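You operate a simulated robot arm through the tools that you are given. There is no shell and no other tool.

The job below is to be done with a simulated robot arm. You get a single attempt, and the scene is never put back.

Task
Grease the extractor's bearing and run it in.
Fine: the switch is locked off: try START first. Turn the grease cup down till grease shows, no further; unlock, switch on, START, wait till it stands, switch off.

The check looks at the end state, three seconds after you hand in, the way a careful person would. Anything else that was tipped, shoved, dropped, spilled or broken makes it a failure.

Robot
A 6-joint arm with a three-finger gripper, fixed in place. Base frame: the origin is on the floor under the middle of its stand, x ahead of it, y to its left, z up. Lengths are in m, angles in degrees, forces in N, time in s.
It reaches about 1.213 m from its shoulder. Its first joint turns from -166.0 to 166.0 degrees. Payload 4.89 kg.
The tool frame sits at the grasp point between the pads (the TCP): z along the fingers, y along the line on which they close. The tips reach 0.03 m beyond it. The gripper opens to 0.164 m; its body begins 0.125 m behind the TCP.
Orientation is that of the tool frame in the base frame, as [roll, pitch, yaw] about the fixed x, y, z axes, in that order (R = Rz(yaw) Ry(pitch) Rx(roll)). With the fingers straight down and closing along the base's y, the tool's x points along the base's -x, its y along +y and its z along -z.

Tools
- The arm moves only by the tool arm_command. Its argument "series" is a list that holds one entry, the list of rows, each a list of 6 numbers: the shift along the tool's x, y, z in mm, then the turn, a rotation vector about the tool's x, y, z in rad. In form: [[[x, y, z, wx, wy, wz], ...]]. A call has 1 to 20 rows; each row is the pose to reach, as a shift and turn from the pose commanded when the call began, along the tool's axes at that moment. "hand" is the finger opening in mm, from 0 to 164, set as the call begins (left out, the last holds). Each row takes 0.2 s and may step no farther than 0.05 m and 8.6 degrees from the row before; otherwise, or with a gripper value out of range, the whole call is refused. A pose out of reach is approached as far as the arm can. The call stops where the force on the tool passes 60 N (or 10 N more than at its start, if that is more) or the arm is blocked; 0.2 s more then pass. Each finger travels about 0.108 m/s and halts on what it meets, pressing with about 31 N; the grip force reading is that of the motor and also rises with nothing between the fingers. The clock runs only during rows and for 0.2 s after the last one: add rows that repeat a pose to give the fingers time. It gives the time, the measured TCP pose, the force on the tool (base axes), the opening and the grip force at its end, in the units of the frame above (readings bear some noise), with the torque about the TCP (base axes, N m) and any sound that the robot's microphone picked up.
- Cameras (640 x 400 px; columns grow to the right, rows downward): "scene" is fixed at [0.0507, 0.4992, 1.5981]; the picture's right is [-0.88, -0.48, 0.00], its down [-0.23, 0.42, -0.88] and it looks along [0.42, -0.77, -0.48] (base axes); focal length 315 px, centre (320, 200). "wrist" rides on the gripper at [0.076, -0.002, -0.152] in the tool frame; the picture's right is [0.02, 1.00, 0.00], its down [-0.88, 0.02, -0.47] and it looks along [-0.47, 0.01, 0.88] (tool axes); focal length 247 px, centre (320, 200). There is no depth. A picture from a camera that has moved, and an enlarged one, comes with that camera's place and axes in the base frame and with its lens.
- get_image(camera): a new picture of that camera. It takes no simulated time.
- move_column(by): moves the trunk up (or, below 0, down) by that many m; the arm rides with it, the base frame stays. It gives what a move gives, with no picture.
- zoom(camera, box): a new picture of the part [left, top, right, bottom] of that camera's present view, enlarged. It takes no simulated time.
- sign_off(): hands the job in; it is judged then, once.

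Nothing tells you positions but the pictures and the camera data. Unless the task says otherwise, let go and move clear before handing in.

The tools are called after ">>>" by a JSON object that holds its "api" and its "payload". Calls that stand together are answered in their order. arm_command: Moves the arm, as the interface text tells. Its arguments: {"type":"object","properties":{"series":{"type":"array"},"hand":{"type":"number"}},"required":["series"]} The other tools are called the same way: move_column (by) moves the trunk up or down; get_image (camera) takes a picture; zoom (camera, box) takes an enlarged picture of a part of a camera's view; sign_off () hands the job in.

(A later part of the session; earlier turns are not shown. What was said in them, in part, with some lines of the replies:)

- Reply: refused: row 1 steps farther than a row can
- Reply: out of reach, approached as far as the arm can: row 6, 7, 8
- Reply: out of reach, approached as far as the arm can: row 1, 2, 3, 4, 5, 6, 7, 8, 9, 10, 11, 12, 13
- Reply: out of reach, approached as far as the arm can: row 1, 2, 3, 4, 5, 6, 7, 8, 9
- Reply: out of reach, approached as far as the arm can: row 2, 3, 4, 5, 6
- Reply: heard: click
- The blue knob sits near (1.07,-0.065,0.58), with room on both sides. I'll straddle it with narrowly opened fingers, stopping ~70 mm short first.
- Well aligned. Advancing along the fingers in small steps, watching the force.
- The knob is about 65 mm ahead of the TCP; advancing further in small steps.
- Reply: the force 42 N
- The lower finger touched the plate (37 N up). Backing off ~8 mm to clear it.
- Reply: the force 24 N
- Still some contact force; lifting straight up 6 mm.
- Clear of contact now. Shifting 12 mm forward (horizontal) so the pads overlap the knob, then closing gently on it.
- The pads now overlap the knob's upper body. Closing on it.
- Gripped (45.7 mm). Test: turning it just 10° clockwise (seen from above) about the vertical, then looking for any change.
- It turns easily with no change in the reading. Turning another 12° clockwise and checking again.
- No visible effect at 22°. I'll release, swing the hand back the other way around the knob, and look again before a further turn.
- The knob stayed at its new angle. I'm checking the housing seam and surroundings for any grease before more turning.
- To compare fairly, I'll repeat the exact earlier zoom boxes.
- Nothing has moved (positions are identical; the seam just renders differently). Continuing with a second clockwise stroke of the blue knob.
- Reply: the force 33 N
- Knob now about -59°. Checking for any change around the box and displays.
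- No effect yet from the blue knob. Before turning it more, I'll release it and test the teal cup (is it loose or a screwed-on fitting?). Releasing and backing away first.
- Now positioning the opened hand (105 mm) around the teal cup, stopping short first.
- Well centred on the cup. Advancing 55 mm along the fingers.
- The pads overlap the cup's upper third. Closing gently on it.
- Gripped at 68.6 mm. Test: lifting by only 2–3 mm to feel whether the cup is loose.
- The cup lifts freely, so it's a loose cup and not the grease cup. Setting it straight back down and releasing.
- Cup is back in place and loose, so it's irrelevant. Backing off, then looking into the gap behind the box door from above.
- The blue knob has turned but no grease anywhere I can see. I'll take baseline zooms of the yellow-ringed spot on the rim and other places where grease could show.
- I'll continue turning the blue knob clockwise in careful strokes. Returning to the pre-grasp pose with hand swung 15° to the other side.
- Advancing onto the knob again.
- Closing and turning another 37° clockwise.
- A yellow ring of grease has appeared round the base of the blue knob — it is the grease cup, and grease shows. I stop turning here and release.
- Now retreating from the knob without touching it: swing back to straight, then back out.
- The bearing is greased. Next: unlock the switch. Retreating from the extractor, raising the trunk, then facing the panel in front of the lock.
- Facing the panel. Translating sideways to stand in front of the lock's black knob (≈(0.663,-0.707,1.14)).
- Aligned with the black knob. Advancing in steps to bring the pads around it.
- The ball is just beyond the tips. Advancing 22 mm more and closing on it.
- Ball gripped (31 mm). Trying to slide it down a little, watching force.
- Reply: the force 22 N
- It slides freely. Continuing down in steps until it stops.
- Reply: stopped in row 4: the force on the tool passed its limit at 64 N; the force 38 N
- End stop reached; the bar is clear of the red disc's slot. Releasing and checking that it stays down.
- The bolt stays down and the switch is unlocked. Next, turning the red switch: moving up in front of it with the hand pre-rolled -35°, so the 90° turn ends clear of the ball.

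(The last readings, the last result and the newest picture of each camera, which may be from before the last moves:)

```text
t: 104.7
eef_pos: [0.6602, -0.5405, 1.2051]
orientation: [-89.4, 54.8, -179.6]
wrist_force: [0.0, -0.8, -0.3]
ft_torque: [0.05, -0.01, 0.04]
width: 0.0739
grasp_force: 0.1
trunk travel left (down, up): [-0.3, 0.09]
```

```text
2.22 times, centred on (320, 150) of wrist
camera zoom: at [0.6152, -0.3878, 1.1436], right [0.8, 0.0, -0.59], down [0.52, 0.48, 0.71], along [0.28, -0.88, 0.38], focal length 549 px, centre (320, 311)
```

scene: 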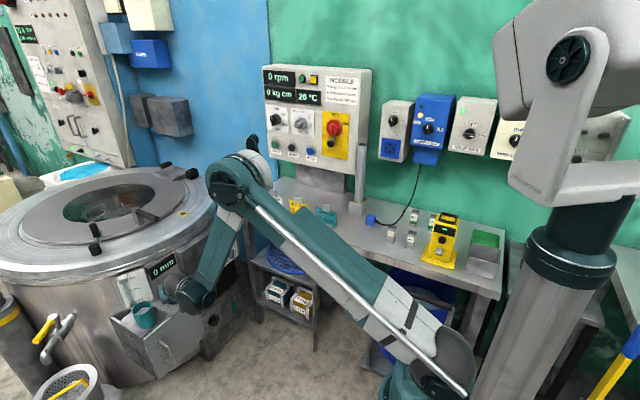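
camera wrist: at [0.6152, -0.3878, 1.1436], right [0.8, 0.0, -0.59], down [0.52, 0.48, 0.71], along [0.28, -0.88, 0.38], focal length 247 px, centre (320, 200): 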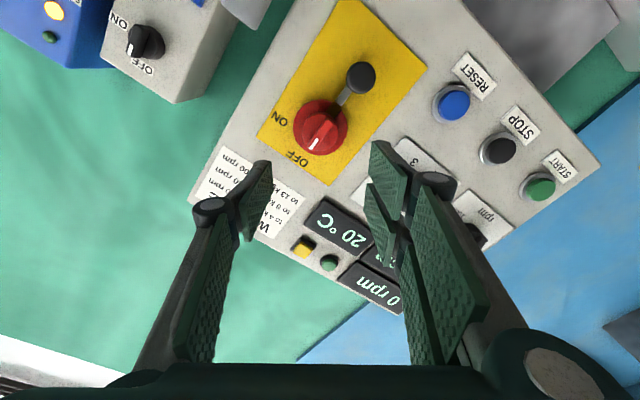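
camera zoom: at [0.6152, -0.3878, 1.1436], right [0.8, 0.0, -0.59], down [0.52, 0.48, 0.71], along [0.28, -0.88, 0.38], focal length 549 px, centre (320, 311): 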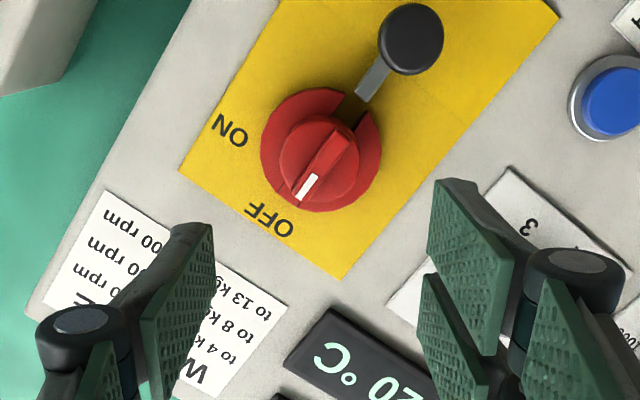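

Aligned within ~2–3 mm. Advancing toward the red knob, stopping 25 mm short to check.

>>> {"api": "arm_command", "payload": {"series": [[[1, -1, 45, 0, 0, 0], [2, -1, 90, 0, 0, 0], [2, -1, 120, 0, 0, 0], [2, -1, 135, 0, 0, 0], [2, -1, 135, 0, 0, 0]]]}}

>>> {"api": "zoom", "payload": {"camera": "wrist", "box": [230, 80, 410, 260]}}

>>> {"api": "zoom", "payload": {"camera": "scene", "box": [290, 90, 380, 170]}}

```text
t: 105.9
eef_pos: [0.658, -0.6745, 1.2028]
orientation: [-89.6, 54.9, -179.6]
wrist_force: [-1.2, -0.3, 0.0]
ft_torque: [-0.02, -0.02, 0.06]
width: 0.0736
grasp_force: 0.0
trunk travel left (down, up): [-0.3, 0.09]
```

```text
2.22 times, centred on (320, 170) of wrist
camera zoom: at [0.6133, -0.5222, 1.1417], right [0.81, 0.0, -0.59], down [0.52, 0.48, 0.71], along [0.28, -0.88, 0.38], focal length 549 px, centre (320, 267)
```

zoom: 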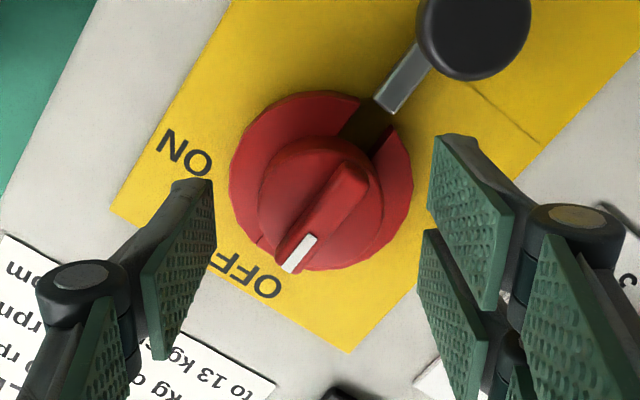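

```text
5.00 times, centred on (335, 130) of scene
camera zoom: at [0.0507, 0.4992, 1.5981], right [-0.88, -0.48, 0.0], down [-0.23, 0.42, -0.88], along [0.42, -0.77, -0.48], focal length 1576 px, centre (245, 550)
```

zoom: 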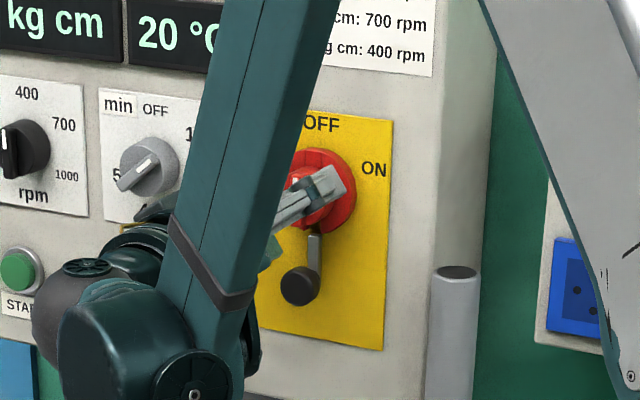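

Advancing 20 mm more so pads straddle the red knob, watching for contact.

>>> {"api": "arm_command", "payload": {"series": [[[0, 0, 10, 0, 0, 0], [0, 0, 16, 0, 0, 0], [0, 0, 20, 0, 0, 0]]]}}

>>> {"api": "zoom", "payload": {"camera": "wrist", "box": [230, 80, 410, 260]}}

```text
t: 106.7
eef_pos: [0.6589, -0.6946, 1.2037]
orientation: [-89.4, 55.0, -179.7]
wrist_force: [-0.8, -0.2, -0.4]
ft_torque: [0.01, -0.01, -0.03]
width: 0.074
grasp_force: 0.0
trunk travel left (down, up): [-0.3, 0.09]
```

```text
2.22 times, centred on (320, 170) of wrist
camera zoom: at [0.6135, -0.5424, 1.1419], right [0.81, 0.0, -0.59], down [0.52, 0.48, 0.71], along [0.28, -0.88, 0.39], focal length 549 px, centre (320, 267)
```

zoom: 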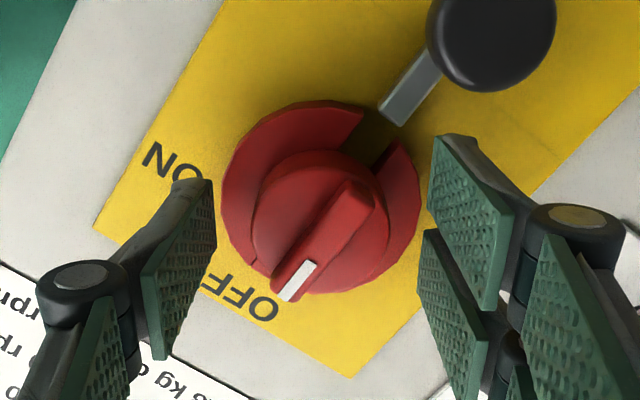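

Good overlap. Closing on the knob.

>>> {"api": "arm_command", "payload": {"series": [[[0, 0, 0, 0, 0, 0], [0, 0, 0, 0, 0, 0], [0, 0, 0, 0, 0, 0], [0, 0, 0, 0, 0, 0]]], "hand": 36}}

>>> {"api": "zoom", "payload": {"camera": "wrist", "box": [230, 80, 410, 260]}}

```text
t: 107.7
eef_pos: [0.6583, -0.6952, 1.2032]
orientation: [-89.6, 54.9, -179.6]
wrist_force: [2.2, -4.6, 1.6]
ft_torque: [-0.01, 0.0, 0.1]
width: 0.0469
grasp_force: 44.5
trunk travel left (down, up): [-0.3, 0.09]
```

```text
2.22 times, centred on (320, 170) of wrist
camera zoom: at [0.6136, -0.5424, 1.1418], right [0.81, 0.0, -0.59], down [0.52, 0.48, 0.71], along [0.28, -0.88, 0.38], focal length 549 px, centre (320, 267)
```

zoom: 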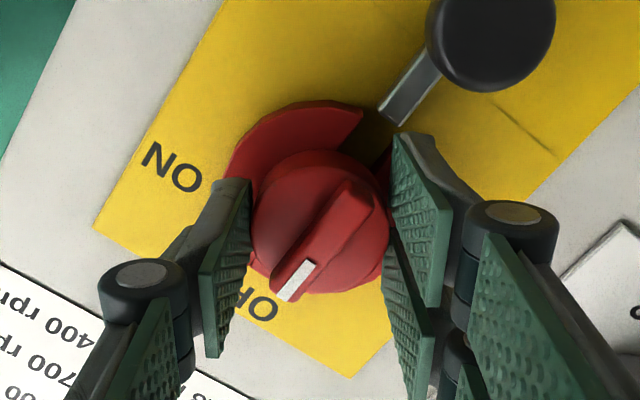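

Gripped squarely (46.9 mm). Turning clockwise toward ON, 50° first.

>>> {"api": "arm_command", "payload": {"series": [[[0, 0, 0, 0, 0, 0.125], [0, 0, 0, 0, 0, 0.25], [0, 0, 0, 0, 0, 0.375], [0, 0, 0, 0, 0, 0.5], [0, 0, 0, 0, 0, 0.625], [0, 0, 0, 0, 0, 0.75], [0, 0, 0, 0, 0, 0.873]]]}}

>>> {"api": "zoom", "payload": {"camera": "wrist", "box": [230, 80, 410, 260]}}

```text
t: 109.3
eef_pos: [0.6608, -0.694, 1.204]
orientation: [88.9, 75.1, -1.0]
wrist_force: [4.3, -2.3, -24.3]
ft_torque: [2.25, 0.13, 2.34]
width: 0.0467
grasp_force: 43.9
trunk travel left (down, up): [-0.3, 0.09]
```

```text
2.22 times, centred on (320, 170) of wrist
camera zoom: at [0.6782, -0.5426, 1.1294], right [0.97, 0.0, 0.24], down [-0.21, 0.48, 0.85], along [-0.11, -0.88, 0.46], focal length 549 px, centre (320, 267)
```

zoom: 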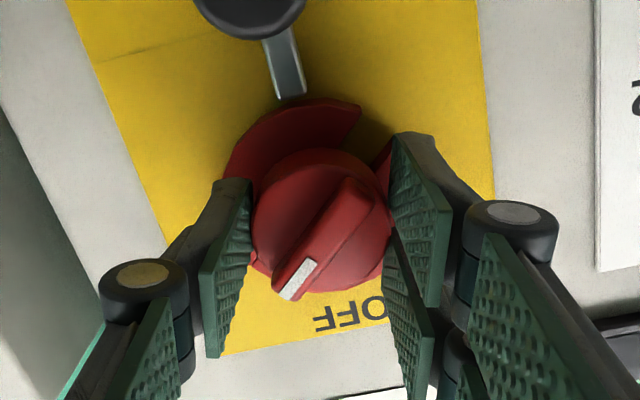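

Turned 50°. Continuing to the full 90°.

>>> {"api": "arm_command", "payload": {"series": [[[1, 0, 0, 0, 0, 0.117], [1.5, 0, 0, 0, 0, 0.233], [2, 0, 0, 0, 0, 0.35], [2, 0, 0, 0, 0, 0.466], [2, 0, 0, 0, 0, 0.582], [2, 0, 0, 0, 0, 0.698]]]}}

>>> {"api": "zoom", "payload": {"camera": "wrist", "box": [230, 80, 410, 260]}}

>>> {"api": "zoom", "payload": {"camera": "scene", "box": [255, 60, 375, 165]}}

```text
t: 110.5
eef_pos: [0.6595, -0.6946, 1.2045]
orientation: [89.5, 42.5, -0.3]
wrist_force: [2.5, -0.2, 16.2]
ft_torque: [-0.14, 0.0, 0.09]
width: 0.0467
grasp_force: 44.9
trunk travel left (down, up): [-0.3, 0.09]
stopped in row 6: the force on the tool passed its limit at 63 N (the readings are from after the stop); the commanded pose is now the measured one
```

```text
2.22 times, centred on (320, 170) of wrist
camera zoom: at [0.715, -0.5428, 1.1509], right [0.69, 0.01, 0.72], down [-0.64, 0.48, 0.6], along [-0.34, -0.88, 0.33], focal length 549 px, centre (320, 267)
```

zoom: 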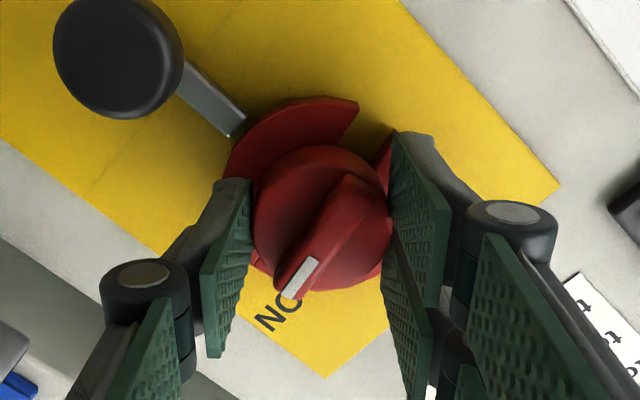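

```text
3.81 times, centred on (315, 112) of scene
camera zoom: at [0.0507, 0.4992, 1.5981], right [-0.88, -0.48, 0.0], down [-0.23, 0.42, -0.88], along [0.42, -0.77, -0.48], focal length 1201 px, centre (339, 533)
```

zoom: 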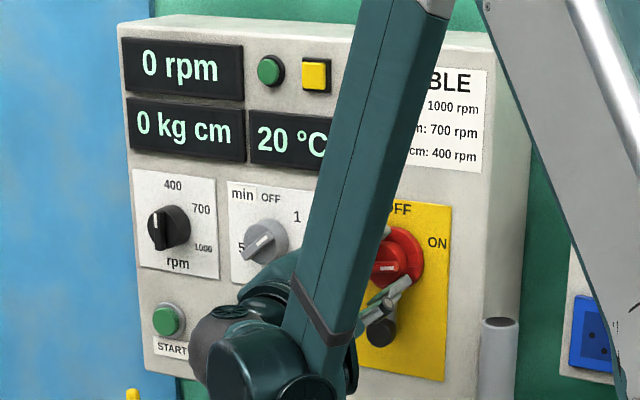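

Reached a stop at ~82–85°, pointer at ON. Releasing and backing off to check the switch position.

>>> {"api": "arm_command", "payload": {"series": [[[0, 0, 0, 0, 0, 0], [0, 0, 0, 0, 0, 0], [0, 0, 0, 0, 0, 0]]], "hand": 76}}

>>> {"api": "arm_command", "payload": {"series": [[[0, 0, -25, 0, 0, 0], [0, 0, -65, 0, 0, 0], [0, 0, -105, 0, 0, 0], [0, 0, -145, 0, 0, 0], [0, 0, -145, 0, 0, 0]]]}}

>>> {"api": "get_image", "payload": {"camera": "wrist"}}

>>> {"api": "zoom", "payload": {"camera": "wrist", "box": [230, 60, 410, 240]}}

>>> {"api": "zoom", "payload": {"camera": "scene", "box": [255, 60, 375, 165]}}

```text
t: 111.3
eef_pos: [0.66, -0.6957, 1.2039]
orientation: [89.5, 42.5, -0.2]
wrist_force: [-0.7, -0.1, 0.2]
ft_torque: [0.0, 0.01, 0.0]
width: 0.0758
grasp_force: 0.1
trunk travel left (down, up): [-0.3, 0.09]
```

```text
t: 112.5
eef_pos: [0.6606, -0.5498, 1.2009]
orientation: [89.4, 42.4, -0.3]
wrist_force: [0.7, 0.9, -0.5]
ft_torque: [0.01, -0.02, -0.02]
width: 0.0762
grasp_force: 0.0
trunk travel left (down, up): [-0.3, 0.09]
```

```text
taken
camera wrist: at [0.7158, -0.3978, 1.1482], right [0.69, 0.01, 0.72], down [-0.64, 0.48, 0.6], along [-0.34, -0.88, 0.33], focal length 247 px, centre (320, 200)
```

wrist: 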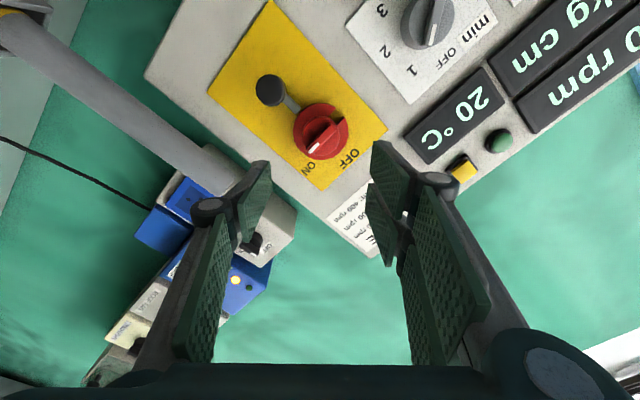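

```text
2.22 times, centred on (320, 150) of wrist
camera zoom: at [0.7158, -0.3978, 1.1482], right [0.69, 0.01, 0.72], down [-0.64, 0.48, 0.6], along [-0.34, -0.88, 0.33], focal length 549 px, centre (320, 311)
```

zoom: 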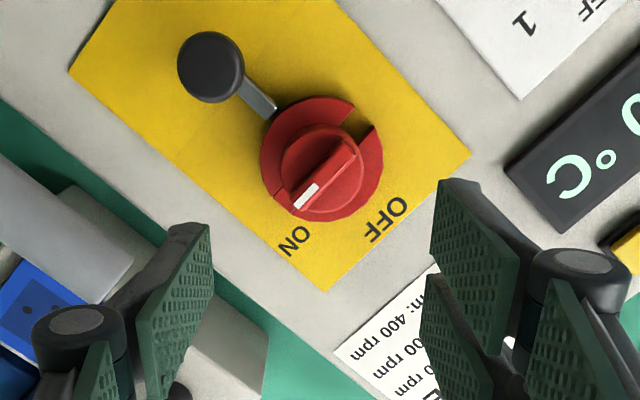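

```text
3.81 times, centred on (315, 112) of scene
camera zoom: at [0.0507, 0.4992, 1.5981], right [-0.88, -0.48, 0.0], down [-0.23, 0.42, -0.88], along [0.42, -0.77, -0.48], focal length 1201 px, centre (339, 533)
```

zoom: 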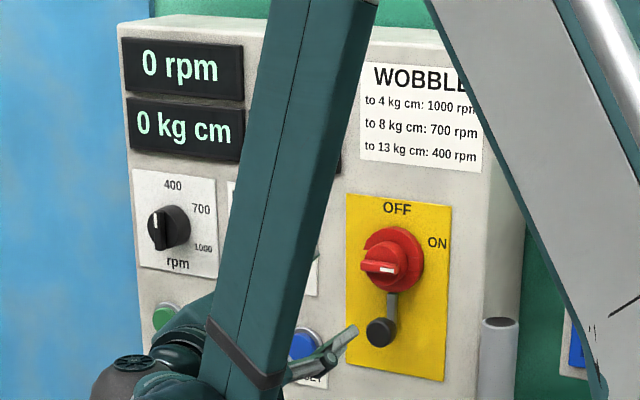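

Checking the pointer direction more closely.

>>> {"api": "zoom", "payload": {"camera": "scene", "box": [315, 110, 355, 160]}}

>>> {"api": "zoom", "payload": {"camera": "wrist", "box": [280, 90, 360, 170]}}

```text
8.00 times, centred on (335, 135) of scene
camera zoom: at [0.0507, 0.4992, 1.5981], right [-0.88, -0.48, 0.0], down [-0.23, 0.42, -0.88], along [0.42, -0.77, -0.48], focal length 2521 px, centre (200, 720)
```

zoom: 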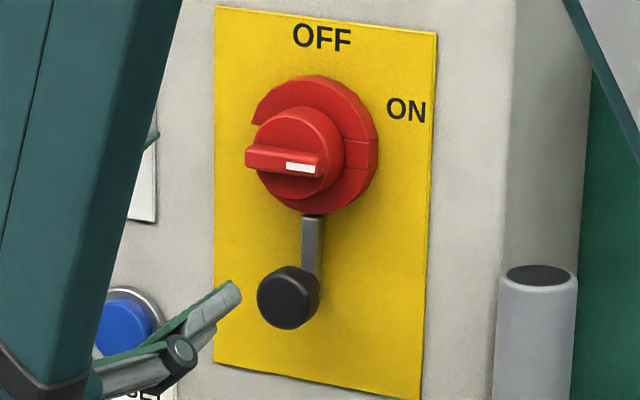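

```text
5.00 times, centred on (320, 130) of wrist
camera zoom: at [0.7158, -0.3978, 1.1482], right [0.69, 0.01, 0.72], down [-0.64, 0.48, 0.6], along [-0.34, -0.88, 0.33], focal length 1235 px, centre (320, 550)
```

zoom: 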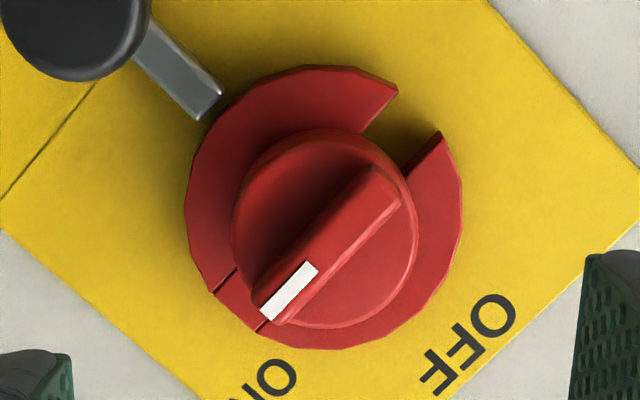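

The pointer is horizontal at ON and the bolt is down. Now moving to START with fingers closed.

>>> {"api": "arm_command", "payload": {"series": [[[37, 14, 0, 0, 0, -0.092], [74, 29, 0, 0, 0, -0.184], [111, 43, 0, 0, 0, -0.276], [148, 57, 5, 0, 0, -0.368], [185, 72, 10, 0, 0, -0.461], [222, 86, 20, 0, 0, -0.553], [259, 100, 30, 0, 0, -0.645], [296, 115, 40, 0, 0, -0.737], [333, 129, 50, 0, 0, -0.829], [333, 129, 50, 0, 0, -0.829]]], "hand": 0}}

>>> {"api": "get_image", "payload": {"camera": "wrist"}}

```text
t: 114.7
eef_pos: [0.9945, -0.602, 1.0725]
orientation: [5.3, 89.6, -84.6]
wrist_force: [1.2, 0.5, -0.2]
ft_torque: [-0.13, 0.01, -0.08]
width: 0.0
grasp_force: 31.0
trunk travel left (down, up): [-0.3, 0.09]
```

```text
taken
camera wrist: at [0.9936, -0.4509, 0.995], right [1.0, 0.0, -0.02], down [0.02, 0.48, 0.88], along [0.01, -0.88, 0.48], focal length 247 px, centre (320, 200)
```

wrist: 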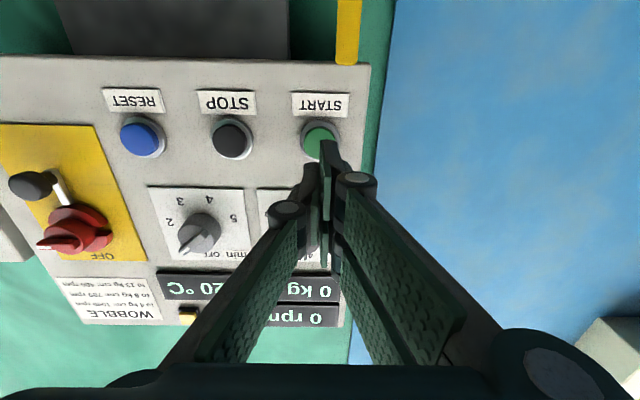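

Pressing START.

>>> {"api": "arm_command", "payload": {"series": [[[0, 0, 40, 0, 0, 0], [0, 0, 80, 0, 0, 0], [0, 0, 98, 0, 0, 0], [0, 0, 104, 0, 0, 0], [0, 0, 108, 0, 0, 0], [0, 0, 111, 0, 0, 0]]]}}

>>> {"api": "zoom", "payload": {"camera": "scene", "box": [255, 60, 375, 165]}}

```text
t: 116.1
eef_pos: [0.9919, -0.7102, 1.0736]
orientation: [15.8, 89.6, -74.4]
wrist_force: [-3.5, 7.5, -1.0]
ft_torque: [0.08, 0.05, -0.06]
width: 0.006
grasp_force: 44.9
trunk travel left (down, up): [-0.3, 0.09]
heard: click
```

```text
3.81 times, centred on (315, 112) of scene
camera zoom: at [0.0507, 0.4992, 1.5981], right [-0.88, -0.48, 0.0], down [-0.23, 0.42, -0.88], along [0.42, -0.77, -0.48], focal length 1201 px, centre (339, 533)
```

zoom: 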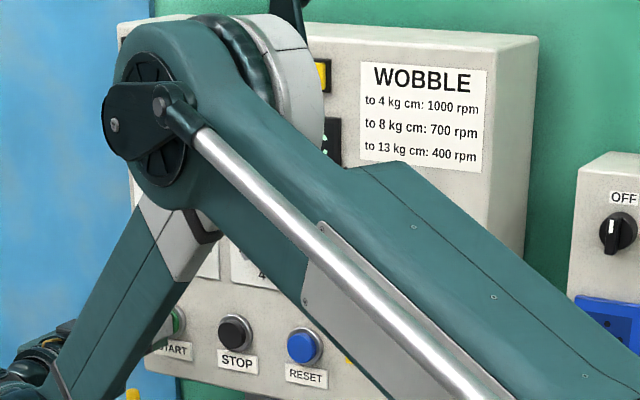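

Click heard. Backing off and checking the rpm display.

>>> {"api": "arm_command", "payload": {"series": [[[0, 0, -20, 0, 0, 0], [0, 0, -60, 0, 0, 0], [0, 0, -100, 0, 0, 0], [0, 0, -140, 0, 0, 0], [0, 0, -180, 0, 0, 0], [0, 0, -220, 0, 0, 0]]]}}

>>> {"api": "zoom", "payload": {"camera": "wrist", "box": [0, 40, 420, 300]}}

>>> {"api": "get_image", "payload": {"camera": "scene"}}

```text
t: 117.5
eef_pos: [0.9934, -0.4941, 1.0718]
orientation: [17.3, 89.6, -72.8]
wrist_force: [0.5, -2.9, 0.1]
ft_torque: [-0.05, 0.02, 0.02]
width: 0.0
grasp_force: 44.8
trunk travel left (down, up): [-0.3, 0.09]
```

```text
1.52 times, centred on (210, 170) of wrist
camera zoom: at [0.9918, -0.3412, 0.9969], right [1.0, 0.0, -0.02], down [0.02, 0.48, 0.88], along [0.01, -0.88, 0.48], focal length 376 px, centre (488, 246)
```

zoom: 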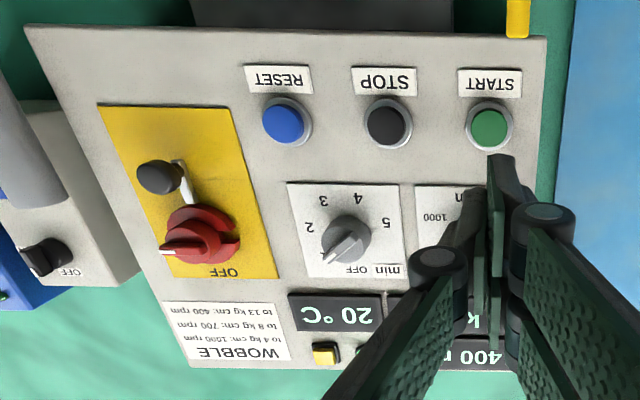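

```text
taken
```

scene: 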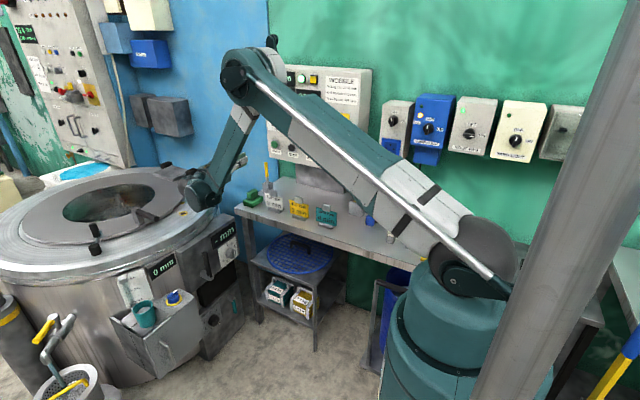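

It's running at 400 rpm, green lamp lit. Something seems to run from the tap; checking that.

>>> {"api": "zoom", "payload": {"camera": "scene", "box": [0, 290, 130, 400]}}

>>> {"api": "zoom", "payload": {"camera": "scene", "box": [255, 60, 375, 165]}}

>>> {"api": "zoom", "payload": {"camera": "scene", "box": [100, 240, 230, 370]}}

```text
3.64 times, centred on (65, 345) of scene
camera zoom: at [0.0507, 0.4992, 1.5981], right [-0.88, -0.48, 0.0], down [-0.23, 0.42, -0.88], along [0.42, -0.77, -0.48], focal length 1146 px, centre (1247, -327)
```

zoom: 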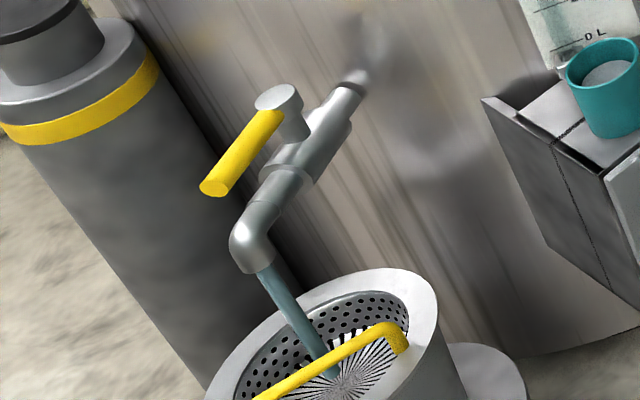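

```text
3.81 times, centred on (315, 112) of scene
camera zoom: at [0.0507, 0.4992, 1.5981], right [-0.88, -0.48, 0.0], down [-0.23, 0.42, -0.88], along [0.42, -0.77, -0.48], focal length 1201 px, centre (339, 533)
```

zoom: 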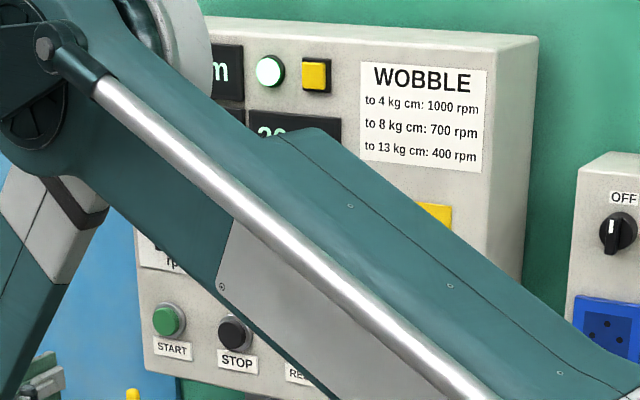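

```text
3.08 times, centred on (165, 305) of scene
camera zoom: at [0.0507, 0.4992, 1.5981], right [-0.88, -0.48, 0.0], down [-0.23, 0.42, -0.88], along [0.42, -0.77, -0.48], focal length 970 px, centre (797, -123)
```

zoom: 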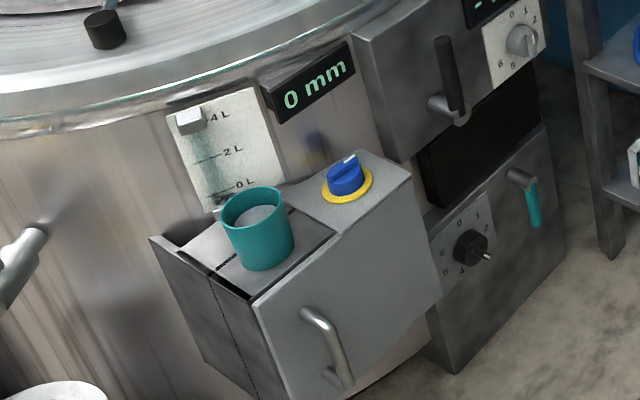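

Extracted water is draining into the strainer normally. While it runs, I'll move to the staging pose in front of the red switch (hand rolled +50°), then wait.

>>> {"api": "arm_command", "payload": {"series": [[[-13, -33, 0, 0, 0, 0.087], [-26, -67, 0, 0, 0, 0.175], [-39, -100, 0, 0, 0, 0.262], [-52, -133, 0, 0, 0, 0.349], [-66, -167, 0, 0, 0, 0.437], [-79, -200, 5, 0, 0, 0.524], [-92, -233, 15, 0, 0, 0.611], [-105, -267, 25, 0, 0, 0.698], [-118, -300, 30, 0, 0, 0.786], [-131, -333, 35, 0, 0, 0.873], [-131, -333, 35, 0, 0, 0.873]]], "hand": 76}}

>>> {"api": "get_image", "payload": {"camera": "wrist"}}

>>> {"api": "zoom", "payload": {"camera": "scene", "box": [255, 60, 375, 165]}}

```text
t: 119.9
eef_pos: [0.6585, -0.5264, 1.2059]
orientation: [89.5, 39.7, -0.2]
wrist_force: [-0.8, -0.1, 0.5]
ft_torque: [0.05, -0.03, 0.1]
width: 0.076
grasp_force: 0.1
trunk travel left (down, up): [-0.3, 0.09]
```

```text
taken
camera wrist: at [0.7162, -0.3751, 1.155], right [0.66, 0.01, 0.75], down [-0.67, 0.48, 0.57], along [-0.36, -0.88, 0.32], focal length 247 px, centre (320, 200)
```

wrist: 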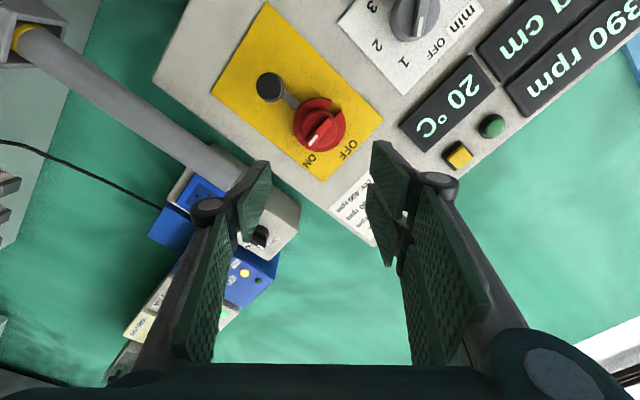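

```text
3.81 times, centred on (315, 112) of scene
camera zoom: at [0.0507, 0.4992, 1.5981], right [-0.88, -0.48, 0.0], down [-0.23, 0.42, -0.88], along [0.42, -0.77, -0.48], focal length 1201 px, centre (339, 533)
```

zoom: 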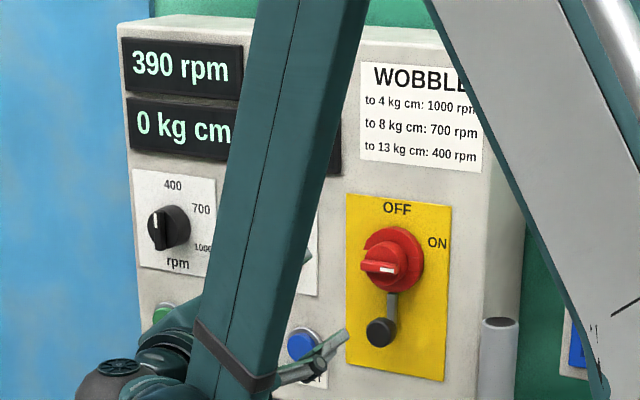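

The run timer seems compressed: it's already coasting down (390 rpm). Waiting and watching.

>>> {"api": "arm_command", "payload": {"series": [[[0, 0, 0, 0, 0, 0], [0, 0, 0, 0, 0, 0], [0, 0, 0, 0, 0, 0], [0, 0, 0, 0, 0, 0], [0, 0, 0, 0, 0, 0], [0, 0, 0, 0, 0, 0], [0, 0, 0, 0, 0, 0], [0, 0, 0, 0, 0, 0], [0, 0, 0, 0, 0, 0], [0, 0, 0, 0, 0, 0]]]}}

>>> {"api": "get_image", "payload": {"camera": "wrist"}}

>>> {"api": "zoom", "payload": {"camera": "wrist", "box": [340, 0, 640, 190]}}

```text
t: 122.1
eef_pos: [0.66, -0.527, 1.2048]
orientation: [89.5, 40.0, -0.3]
wrist_force: [-0.3, 0.2, 0.1]
ft_torque: [0.01, -0.01, -0.03]
width: 0.0756
grasp_force: 0.1
trunk travel left (down, up): [-0.3, 0.09]
```

```text
taken
camera wrist: at [0.7172, -0.3749, 1.1543], right [0.66, 0.01, 0.75], down [-0.66, 0.48, 0.58], along [-0.36, -0.88, 0.32], focal length 247 px, centre (320, 200)
```

wrist: 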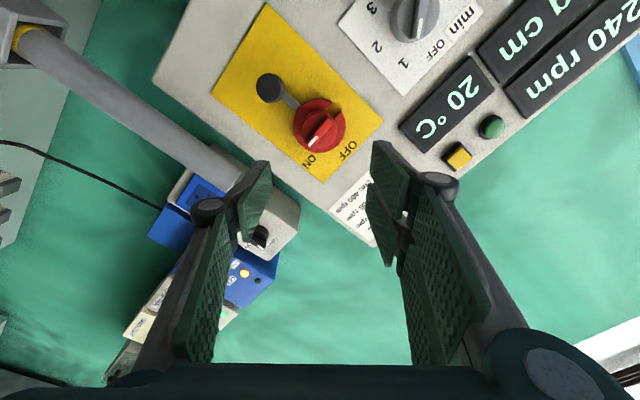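

```text
2.11 times, centred on (490, 95) of wrist
camera zoom: at [0.7172, -0.3749, 1.1543], right [0.66, 0.01, 0.75], down [-0.66, 0.48, 0.58], along [-0.36, -0.88, 0.32], focal length 520 px, centre (-38, 421)
```

zoom: 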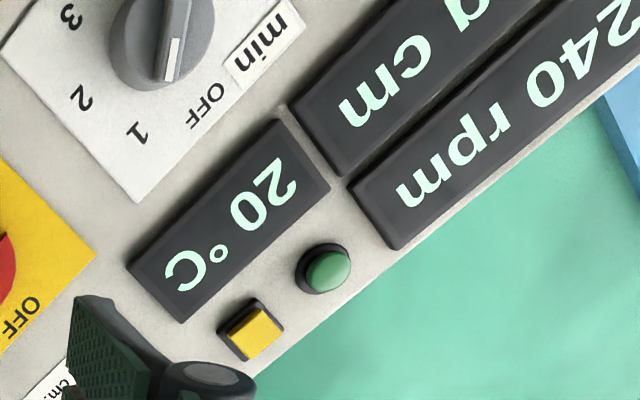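

Coasting: 240 rpm now. Continuing to wait.

>>> {"api": "arm_command", "payload": {"series": [[[0, 0, 0, 0, 0, 0], [0, 0, 0, 0, 0, 0], [0, 0, 0, 0, 0, 0], [0, 0, 0, 0, 0, 0], [0, 0, 0, 0, 0, 0], [0, 0, 0, 0, 0, 0], [0, 0, 0, 0, 0, 0], [0, 0, 0, 0, 0, 0], [0, 0, 0, 0, 0, 0], [0, 0, 0, 0, 0, 0], [0, 0, 0, 0, 0, 0], [0, 0, 0, 0, 0, 0], [0, 0, 0, 0, 0, 0], [0, 0, 0, 0, 0, 0], [0, 0, 0, 0, 0, 0], [0, 0, 0, 0, 0, 0]]]}}

>>> {"api": "zoom", "payload": {"camera": "wrist", "box": [340, 0, 640, 190]}}

>>> {"api": "zoom", "payload": {"camera": "scene", "box": [255, 60, 375, 165]}}

```text
t: 125.5
eef_pos: [0.6595, -0.5272, 1.2046]
orientation: [89.6, 39.9, -0.2]
wrist_force: [0.0, -0.6, -0.1]
ft_torque: [-0.02, 0.01, 0.0]
width: 0.0757
grasp_force: 0.0
trunk travel left (down, up): [-0.3, 0.09]
```

```text
2.11 times, centred on (490, 95) of wrist
camera zoom: at [0.7172, -0.3749, 1.1543], right [0.66, 0.01, 0.75], down [-0.66, 0.48, 0.58], along [-0.36, -0.88, 0.32], focal length 520 px, centre (-38, 421)
```

zoom: 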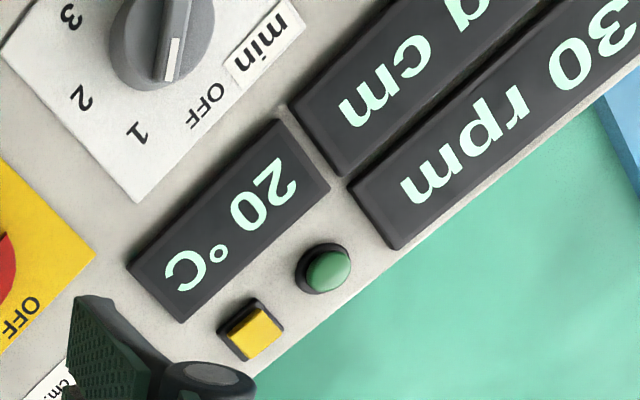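

```text
3.81 times, centred on (315, 112) of scene
camera zoom: at [0.0507, 0.4992, 1.5981], right [-0.88, -0.48, 0.0], down [-0.23, 0.42, -0.88], along [0.42, -0.77, -0.48], focal length 1201 px, centre (339, 533)
```

zoom: 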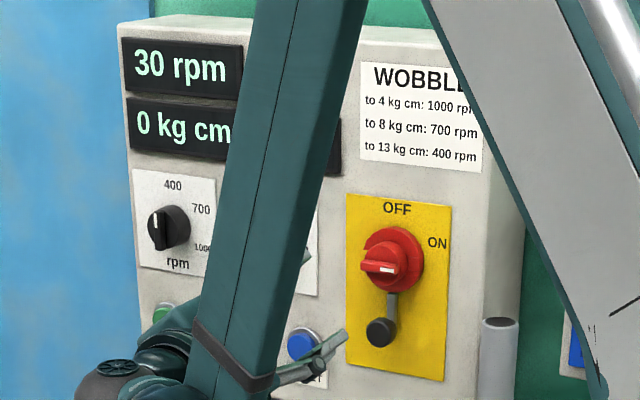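

30 rpm and falling. Waiting a little more until it stands.

>>> {"api": "arm_command", "payload": {"series": [[[0, 0, 0, 0, 0, 0], [0, 0, 0, 0, 0, 0], [0, 0, 0, 0, 0, 0], [0, 0, 0, 0, 0, 0], [0, 0, 0, 0, 0, 0], [0, 0, 0, 0, 0, 0], [0, 0, 0, 0, 0, 0], [0, 0, 0, 0, 0, 0], [0, 0, 0, 0, 0, 0], [0, 0, 0, 0, 0, 0]]]}}

>>> {"api": "zoom", "payload": {"camera": "scene", "box": [255, 60, 375, 165]}}

>>> {"api": "zoom", "payload": {"camera": "wrist", "box": [230, 60, 410, 240]}}

>>> {"api": "zoom", "payload": {"camera": "scene", "box": [0, 220, 230, 400]}}

```text
t: 127.7
eef_pos: [0.6597, -0.5277, 1.2037]
orientation: [89.5, 39.9, -0.3]
wrist_force: [-0.1, 0.0, 0.8]
ft_torque: [0.0, 0.0, 0.0]
width: 0.0759
grasp_force: 0.0
trunk travel left (down, up): [-0.3, 0.09]
```

```text
3.81 times, centred on (315, 112) of scene
camera zoom: at [0.0507, 0.4992, 1.5981], right [-0.88, -0.48, 0.0], down [-0.23, 0.42, -0.88], along [0.42, -0.77, -0.48], focal length 1201 px, centre (339, 533)
```

zoom: 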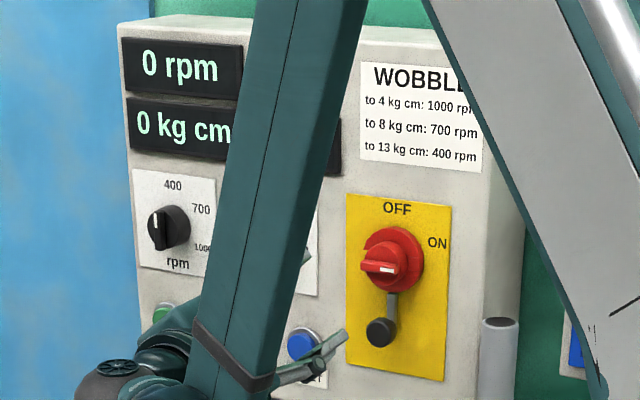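

```text
2.22 times, centred on (320, 150) of wrist
camera zoom: at [0.7172, -0.3749, 1.1543], right [0.66, 0.01, 0.75], down [-0.66, 0.48, 0.58], along [-0.36, -0.88, 0.32], focal length 549 px, centre (320, 311)
```

zoom: 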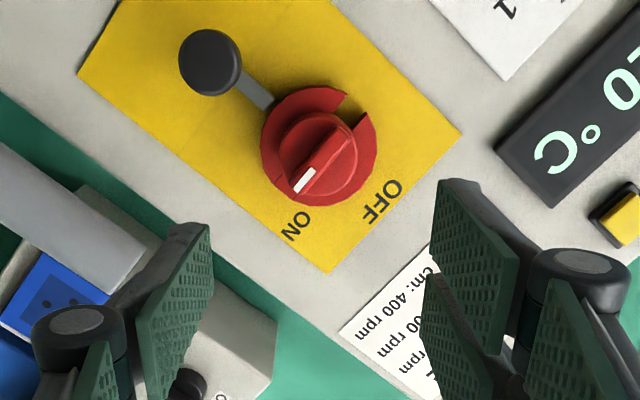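

```text
2.22 times, centred on (115, 310) of scene
camera zoom: at [0.0507, 0.4992, 1.5981], right [-0.88, -0.48, 0.0], down [-0.23, 0.42, -0.88], along [0.42, -0.77, -0.48], focal length 700 px, centre (776, -44)
```

zoom: 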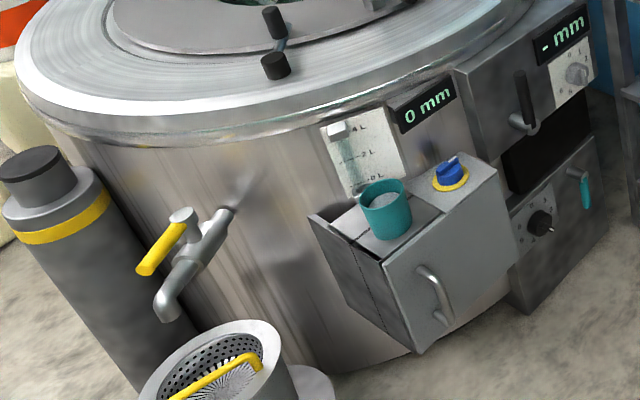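

It stands at 0 rpm and the water has stopped. Now switching off: advancing to grip the red knob again.

>>> {"api": "arm_command", "payload": {"series": [[[0, 0, 45, 0, 0, 0], [1, 0, 90, 0, 0, 0], [1, 0, 130, 0, 0, 0], [1, 0, 155, 0, 0, 0], [1, 0, 167, 0, 0, 0], [1, 0, 167, 0, 0, 0]]]}}

>>> {"api": "zoom", "payload": {"camera": "wrist", "box": [230, 80, 410, 260]}}

```text
t: 129.1
eef_pos: [0.6607, -0.6963, 1.2042]
orientation: [89.6, 39.8, -0.3]
wrist_force: [-0.1, 0.9, 0.6]
ft_torque: [0.0, -0.01, 0.01]
width: 0.0759
grasp_force: 0.1
trunk travel left (down, up): [-0.3, 0.09]
```

```text
2.22 times, centred on (320, 170) of wrist
camera zoom: at [0.7177, -0.5426, 1.1531], right [0.66, 0.01, 0.75], down [-0.66, 0.48, 0.58], along [-0.36, -0.88, 0.32], focal length 549 px, centre (320, 267)
```

zoom: 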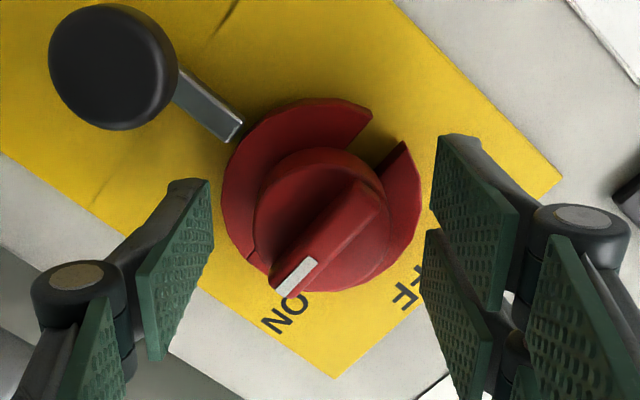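

Closing and turning back counter-clockwise toward OFF, 50° first.

>>> {"api": "arm_command", "payload": {"series": [[[0, 0, 0, 0, 0, 0], [0, 0, 0, 0, 0, 0], [0, 0, 0, 0, 0, 0], [0, 0, 0, 0, 0, 0], [0, 0, 0, 0, 0, -0.125], [0, 0, 0, 0, 0, -0.25], [0, 0, 0, 0, 0, -0.375], [0, 0, 0, 0, 0, -0.5], [0, 0, 0, 0, 0, -0.625], [0, 0, 0, 0, 0, -0.75], [0, 0, 0, 0, 0, -0.873]]], "hand": 36}}

>>> {"api": "zoom", "payload": {"camera": "wrist", "box": [230, 80, 410, 260]}}

```text
t: 131.5
eef_pos: [0.6592, -0.6928, 1.2038]
orientation: [6.3, 89.7, -83.7]
wrist_force: [9.3, -15.6, 11.0]
ft_torque: [-0.54, 0.02, 0.4]
width: 0.0465
grasp_force: 44.9
trunk travel left (down, up): [-0.3, 0.09]
```

```text
2.22 times, centred on (320, 170) of wrist
camera zoom: at [0.6583, -0.5417, 1.1267], right [1.0, 0.0, -0.02], down [0.02, 0.48, 0.88], along [0.01, -0.88, 0.48], focal length 549 px, centre (320, 267)
```

zoom: 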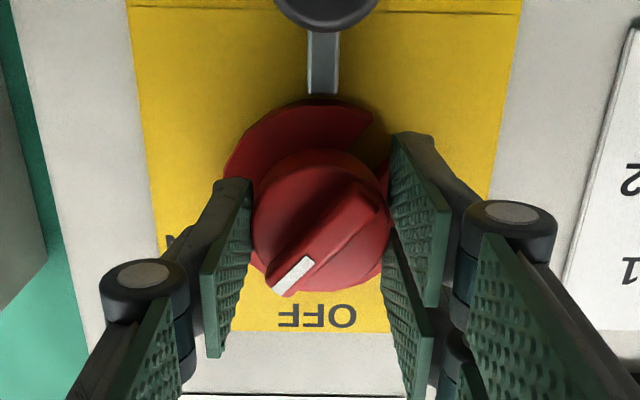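

Continuing the last ~40° to OFF.

>>> {"api": "arm_command", "payload": {"series": [[[0, 0, 0, 0, 0, -0.12], [0, 0, 0, 0, 0, -0.24], [0, 0, 0, 0, 0, -0.36], [0, 0, 0, 0, 0, -0.48], [0, 0, 0, 0, 0, -0.59], [0, 0, 0, 0, 0, -0.66], [0, 0, 0, 0, 0, -0.7]]]}}

>>> {"api": "zoom", "payload": {"camera": "wrist", "box": [230, 80, 410, 260]}}

>>> {"api": "zoom", "payload": {"camera": "scene", "box": [315, 110, 355, 160]}}

```text
t: 133.1
eef_pos: [0.6596, -0.693, 1.2024]
orientation: [-89.4, 50.1, -179.6]
wrist_force: [-15.1, -3.1, -0.6]
ft_torque: [0.09, 0.0, -0.29]
width: 0.0463
grasp_force: 44.8
trunk travel left (down, up): [-0.3, 0.09]
```

```text
2.22 times, centred on (320, 170) of wrist
camera zoom: at [0.6087, -0.5415, 1.1459], right [0.75, 0.0, -0.66], down [0.58, 0.48, 0.66], along [0.31, -0.88, 0.36], focal length 549 px, centre (320, 267)
```

zoom: 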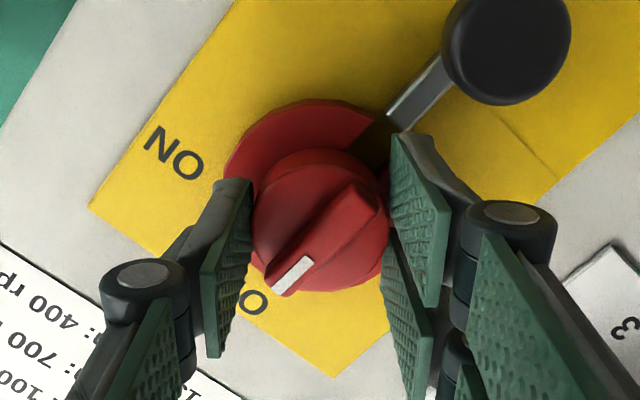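

```text
8.00 times, centred on (335, 135) of scene
camera zoom: at [0.0507, 0.4992, 1.5981], right [-0.88, -0.48, 0.0], down [-0.23, 0.42, -0.88], along [0.42, -0.77, -0.48], focal length 2521 px, centre (200, 720)
```

zoom: 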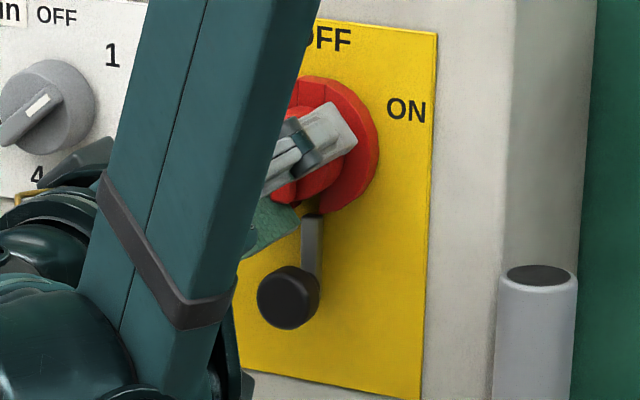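

Near OFF. Releasing and backing off to check the pointer.

>>> {"api": "arm_command", "payload": {"series": [[[0, 0, 0, 0, 0, 0], [0, 0, 0, 0, 0, 0], [0, 0, 0, 0, 0, 0]]], "hand": 76}}

>>> {"api": "arm_command", "payload": {"series": [[[0, 0, -25, 0, 0, 0], [0, 0, -65, 0, 0, 0], [0, 0, -105, 0, 0, 0], [0, 0, -145, 0, 0, 0], [0, 0, -145, 0, 0, 0]]]}}

>>> {"api": "get_image", "payload": {"camera": "wrist"}}

>>> {"api": "zoom", "payload": {"camera": "wrist", "box": [270, 80, 370, 190]}}

>>> {"api": "zoom", "payload": {"camera": "scene", "box": [315, 110, 355, 160]}}

```text
t: 133.9
eef_pos: [0.6604, -0.6928, 1.204]
orientation: [-89.5, 50.0, -179.6]
wrist_force: [-0.3, -0.1, -1.2]
ft_torque: [0.0, 0.01, 0.02]
width: 0.0761
grasp_force: 0.0
trunk travel left (down, up): [-0.3, 0.09]
```

```text
t: 135.1
eef_pos: [0.6599, -0.5457, 1.2025]
orientation: [-89.4, 50.0, -179.3]
wrist_force: [1.0, 0.6, 0.1]
ft_torque: [0.05, 0.0, -0.04]
width: 0.0757
grasp_force: 0.0
trunk travel left (down, up): [-0.3, 0.09]
```

```text
taken
camera wrist: at [0.6093, -0.3937, 1.1443], right [0.75, 0.0, -0.66], down [0.58, 0.48, 0.66], along [0.31, -0.88, 0.36], focal length 247 px, centre (320, 200)
```

wrist: 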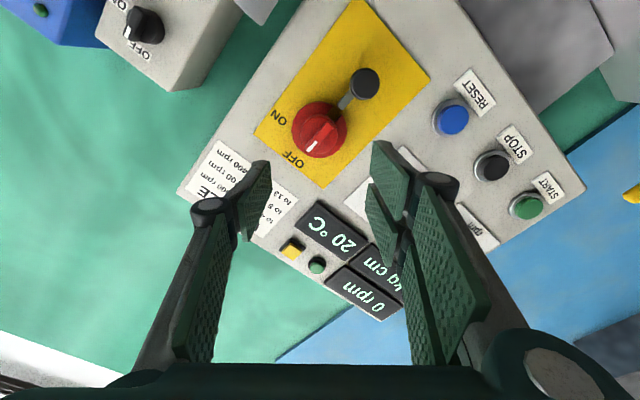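

```text
3.64 times, centred on (320, 135) of wrist
camera zoom: at [0.6093, -0.3937, 1.1443], right [0.75, 0.0, -0.66], down [0.58, 0.48, 0.66], along [0.31, -0.88, 0.36], focal length 898 px, centre (320, 436)
```

zoom: 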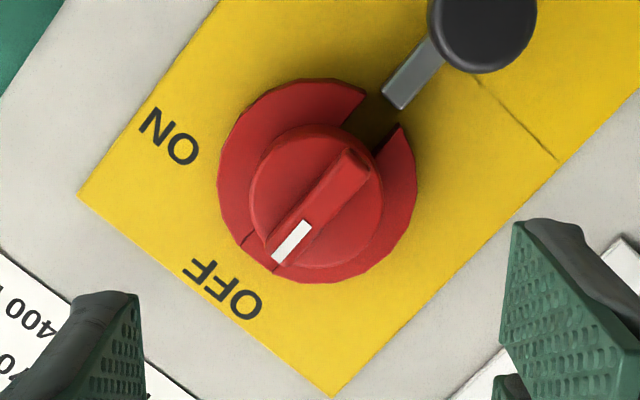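

```text
8.00 times, centred on (335, 135) of scene
camera zoom: at [0.0507, 0.4992, 1.5981], right [-0.88, -0.48, 0.0], down [-0.23, 0.42, -0.88], along [0.42, -0.77, -0.48], focal length 2521 px, centre (200, 720)
```

zoom: 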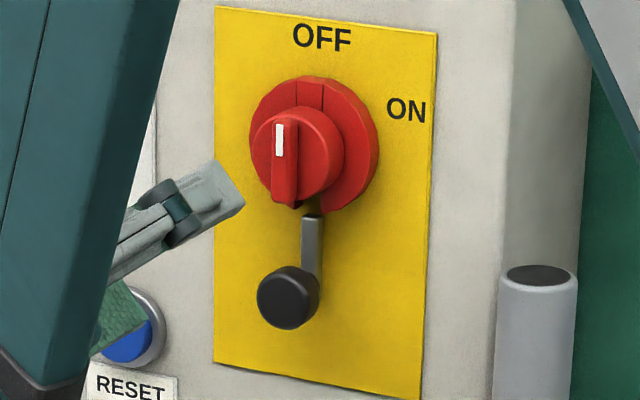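

The switch is back at OFF (slot lined up with the bolt), 0 rpm. Moving the hand clear and doing a final check of the whole scene.

>>> {"api": "arm_command", "payload": {"series": [[[0, 0, -40, 0, 0, 0], [-20, 23, -75, 0, 0, 0], [-40, 46, -110, 0, 0, 0], [-58, 69, -145, 0, 0, 0], [-58, 69, -145, 0, 0, 0]]]}}

>>> {"api": "get_image", "payload": {"camera": "scene"}}

>>> {"api": "get_image", "payload": {"camera": "wrist"}}

>>> {"api": "zoom", "payload": {"camera": "scene", "box": [100, 240, 230, 370]}}

>>> {"api": "zoom", "payload": {"camera": "scene", "box": [230, 150, 450, 270]}}

>>> {"api": "zoom", "payload": {"camera": "scene", "box": [255, 60, 375, 165]}}

```text
t: 136.3
eef_pos: [0.753, -0.4019, 1.2037]
orientation: [-89.4, 50.0, -179.3]
wrist_force: [0.8, 0.8, -0.3]
ft_torque: [-0.07, 0.0, -0.1]
width: 0.0761
grasp_force: 0.1
trunk travel left (down, up): [-0.3, 0.09]
```

```text
taken
```

scene: 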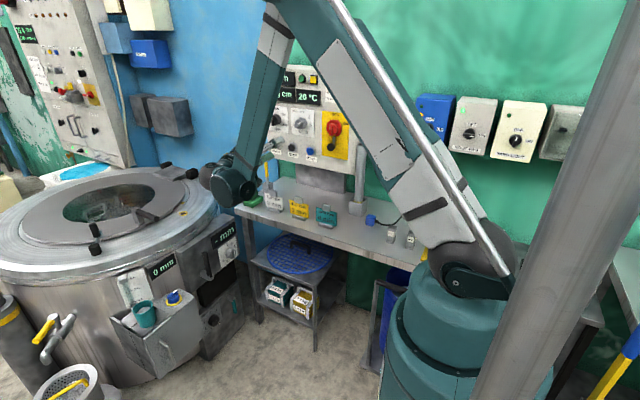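

```text
taken
camera wrist: at [0.7012, -0.2502, 1.1458], right [0.75, 0.0, -0.66], down [0.58, 0.48, 0.66], along [0.31, -0.88, 0.36], focal length 247 px, centre (320, 200)
```

wrist: 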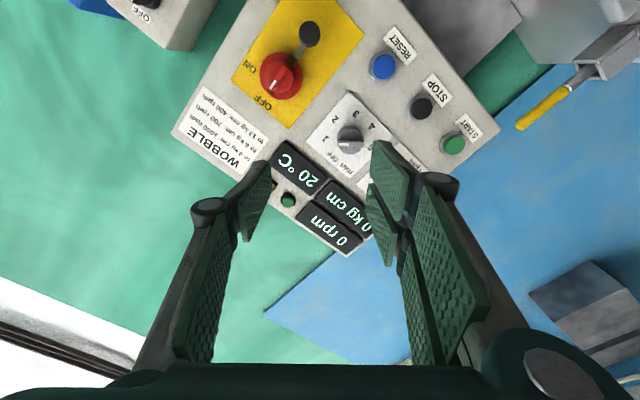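

```text
3.08 times, centred on (165, 305) of scene
camera zoom: at [0.0507, 0.4992, 1.5981], right [-0.88, -0.48, 0.0], down [-0.23, 0.42, -0.88], along [0.42, -0.77, -0.48], focal length 970 px, centre (797, -123)
```

zoom: 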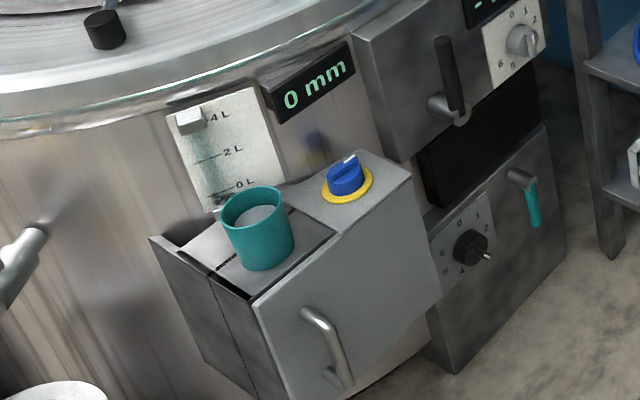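

```text
2.91 times, centred on (340, 210) of scene
camera zoom: at [0.0507, 0.4992, 1.5981], right [-0.88, -0.48, 0.0], down [-0.23, 0.42, -0.88], along [0.42, -0.77, -0.48], focal length 917 px, centre (262, 171)
```

zoom: 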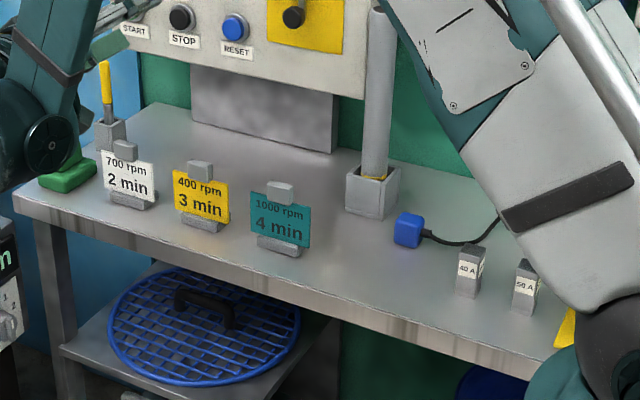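

```text
3.81 times, centred on (315, 112) of scene
camera zoom: at [0.0507, 0.4992, 1.5981], right [-0.88, -0.48, 0.0], down [-0.23, 0.42, -0.88], along [0.42, -0.77, -0.48], focal length 1201 px, centre (339, 533)
```

zoom: 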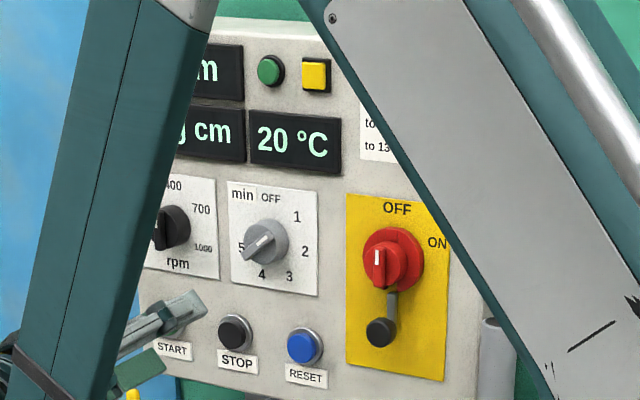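

All done as far as I can see: grease shows at the cup, it ran at 400 rpm and now stands at 0 rpm and 20 °C. The switch is OFF, nothing else is disturbed, and the hand is clear, so I'm handing in.

>>> {"api": "sign_off", "payload": {}}

```text
The job is handed in.
```

I greased the extractor's bearing, ran it in and switched it off, then handed the job in. I don't know the check's verdict.

- **Try START:** with the switch still locked off, I pressed START. It clicked and the panel stayed at 0 rpm.
- **Grease:** the grease cup turned out to be the blue knob on the front box. I turned it about 96° clockwise in steps. No grease showed at about 59°, and a yellow ring had appeared by 96°, so I may have gone up to about 37° past the point where it first showed.
- **Run-in:** I slid the lock bolt down, switched on and pressed START. It reached 400 rpm but held that for only about 3 seconds of simulated time, although the timer was set to 1 minute. I took this as shortened time: no fault lamp lit and the panel's temperature reading stayed at 20 °C. It then coasted down to 0 rpm.
- **Switch off:** the switch is back at OFF. I left the lock bolt down because the task did not ask to relock it.

While looking for the grease cup I gripped the teal cup standing on the front box and lifted it 2–3 mm. It turned out to be loose, so I set it back about 4 mm from where it stood. Nothing spilled from it. During the run, extracted water drained from the tap into the strainer, and it had stopped by the time the drum stood still.
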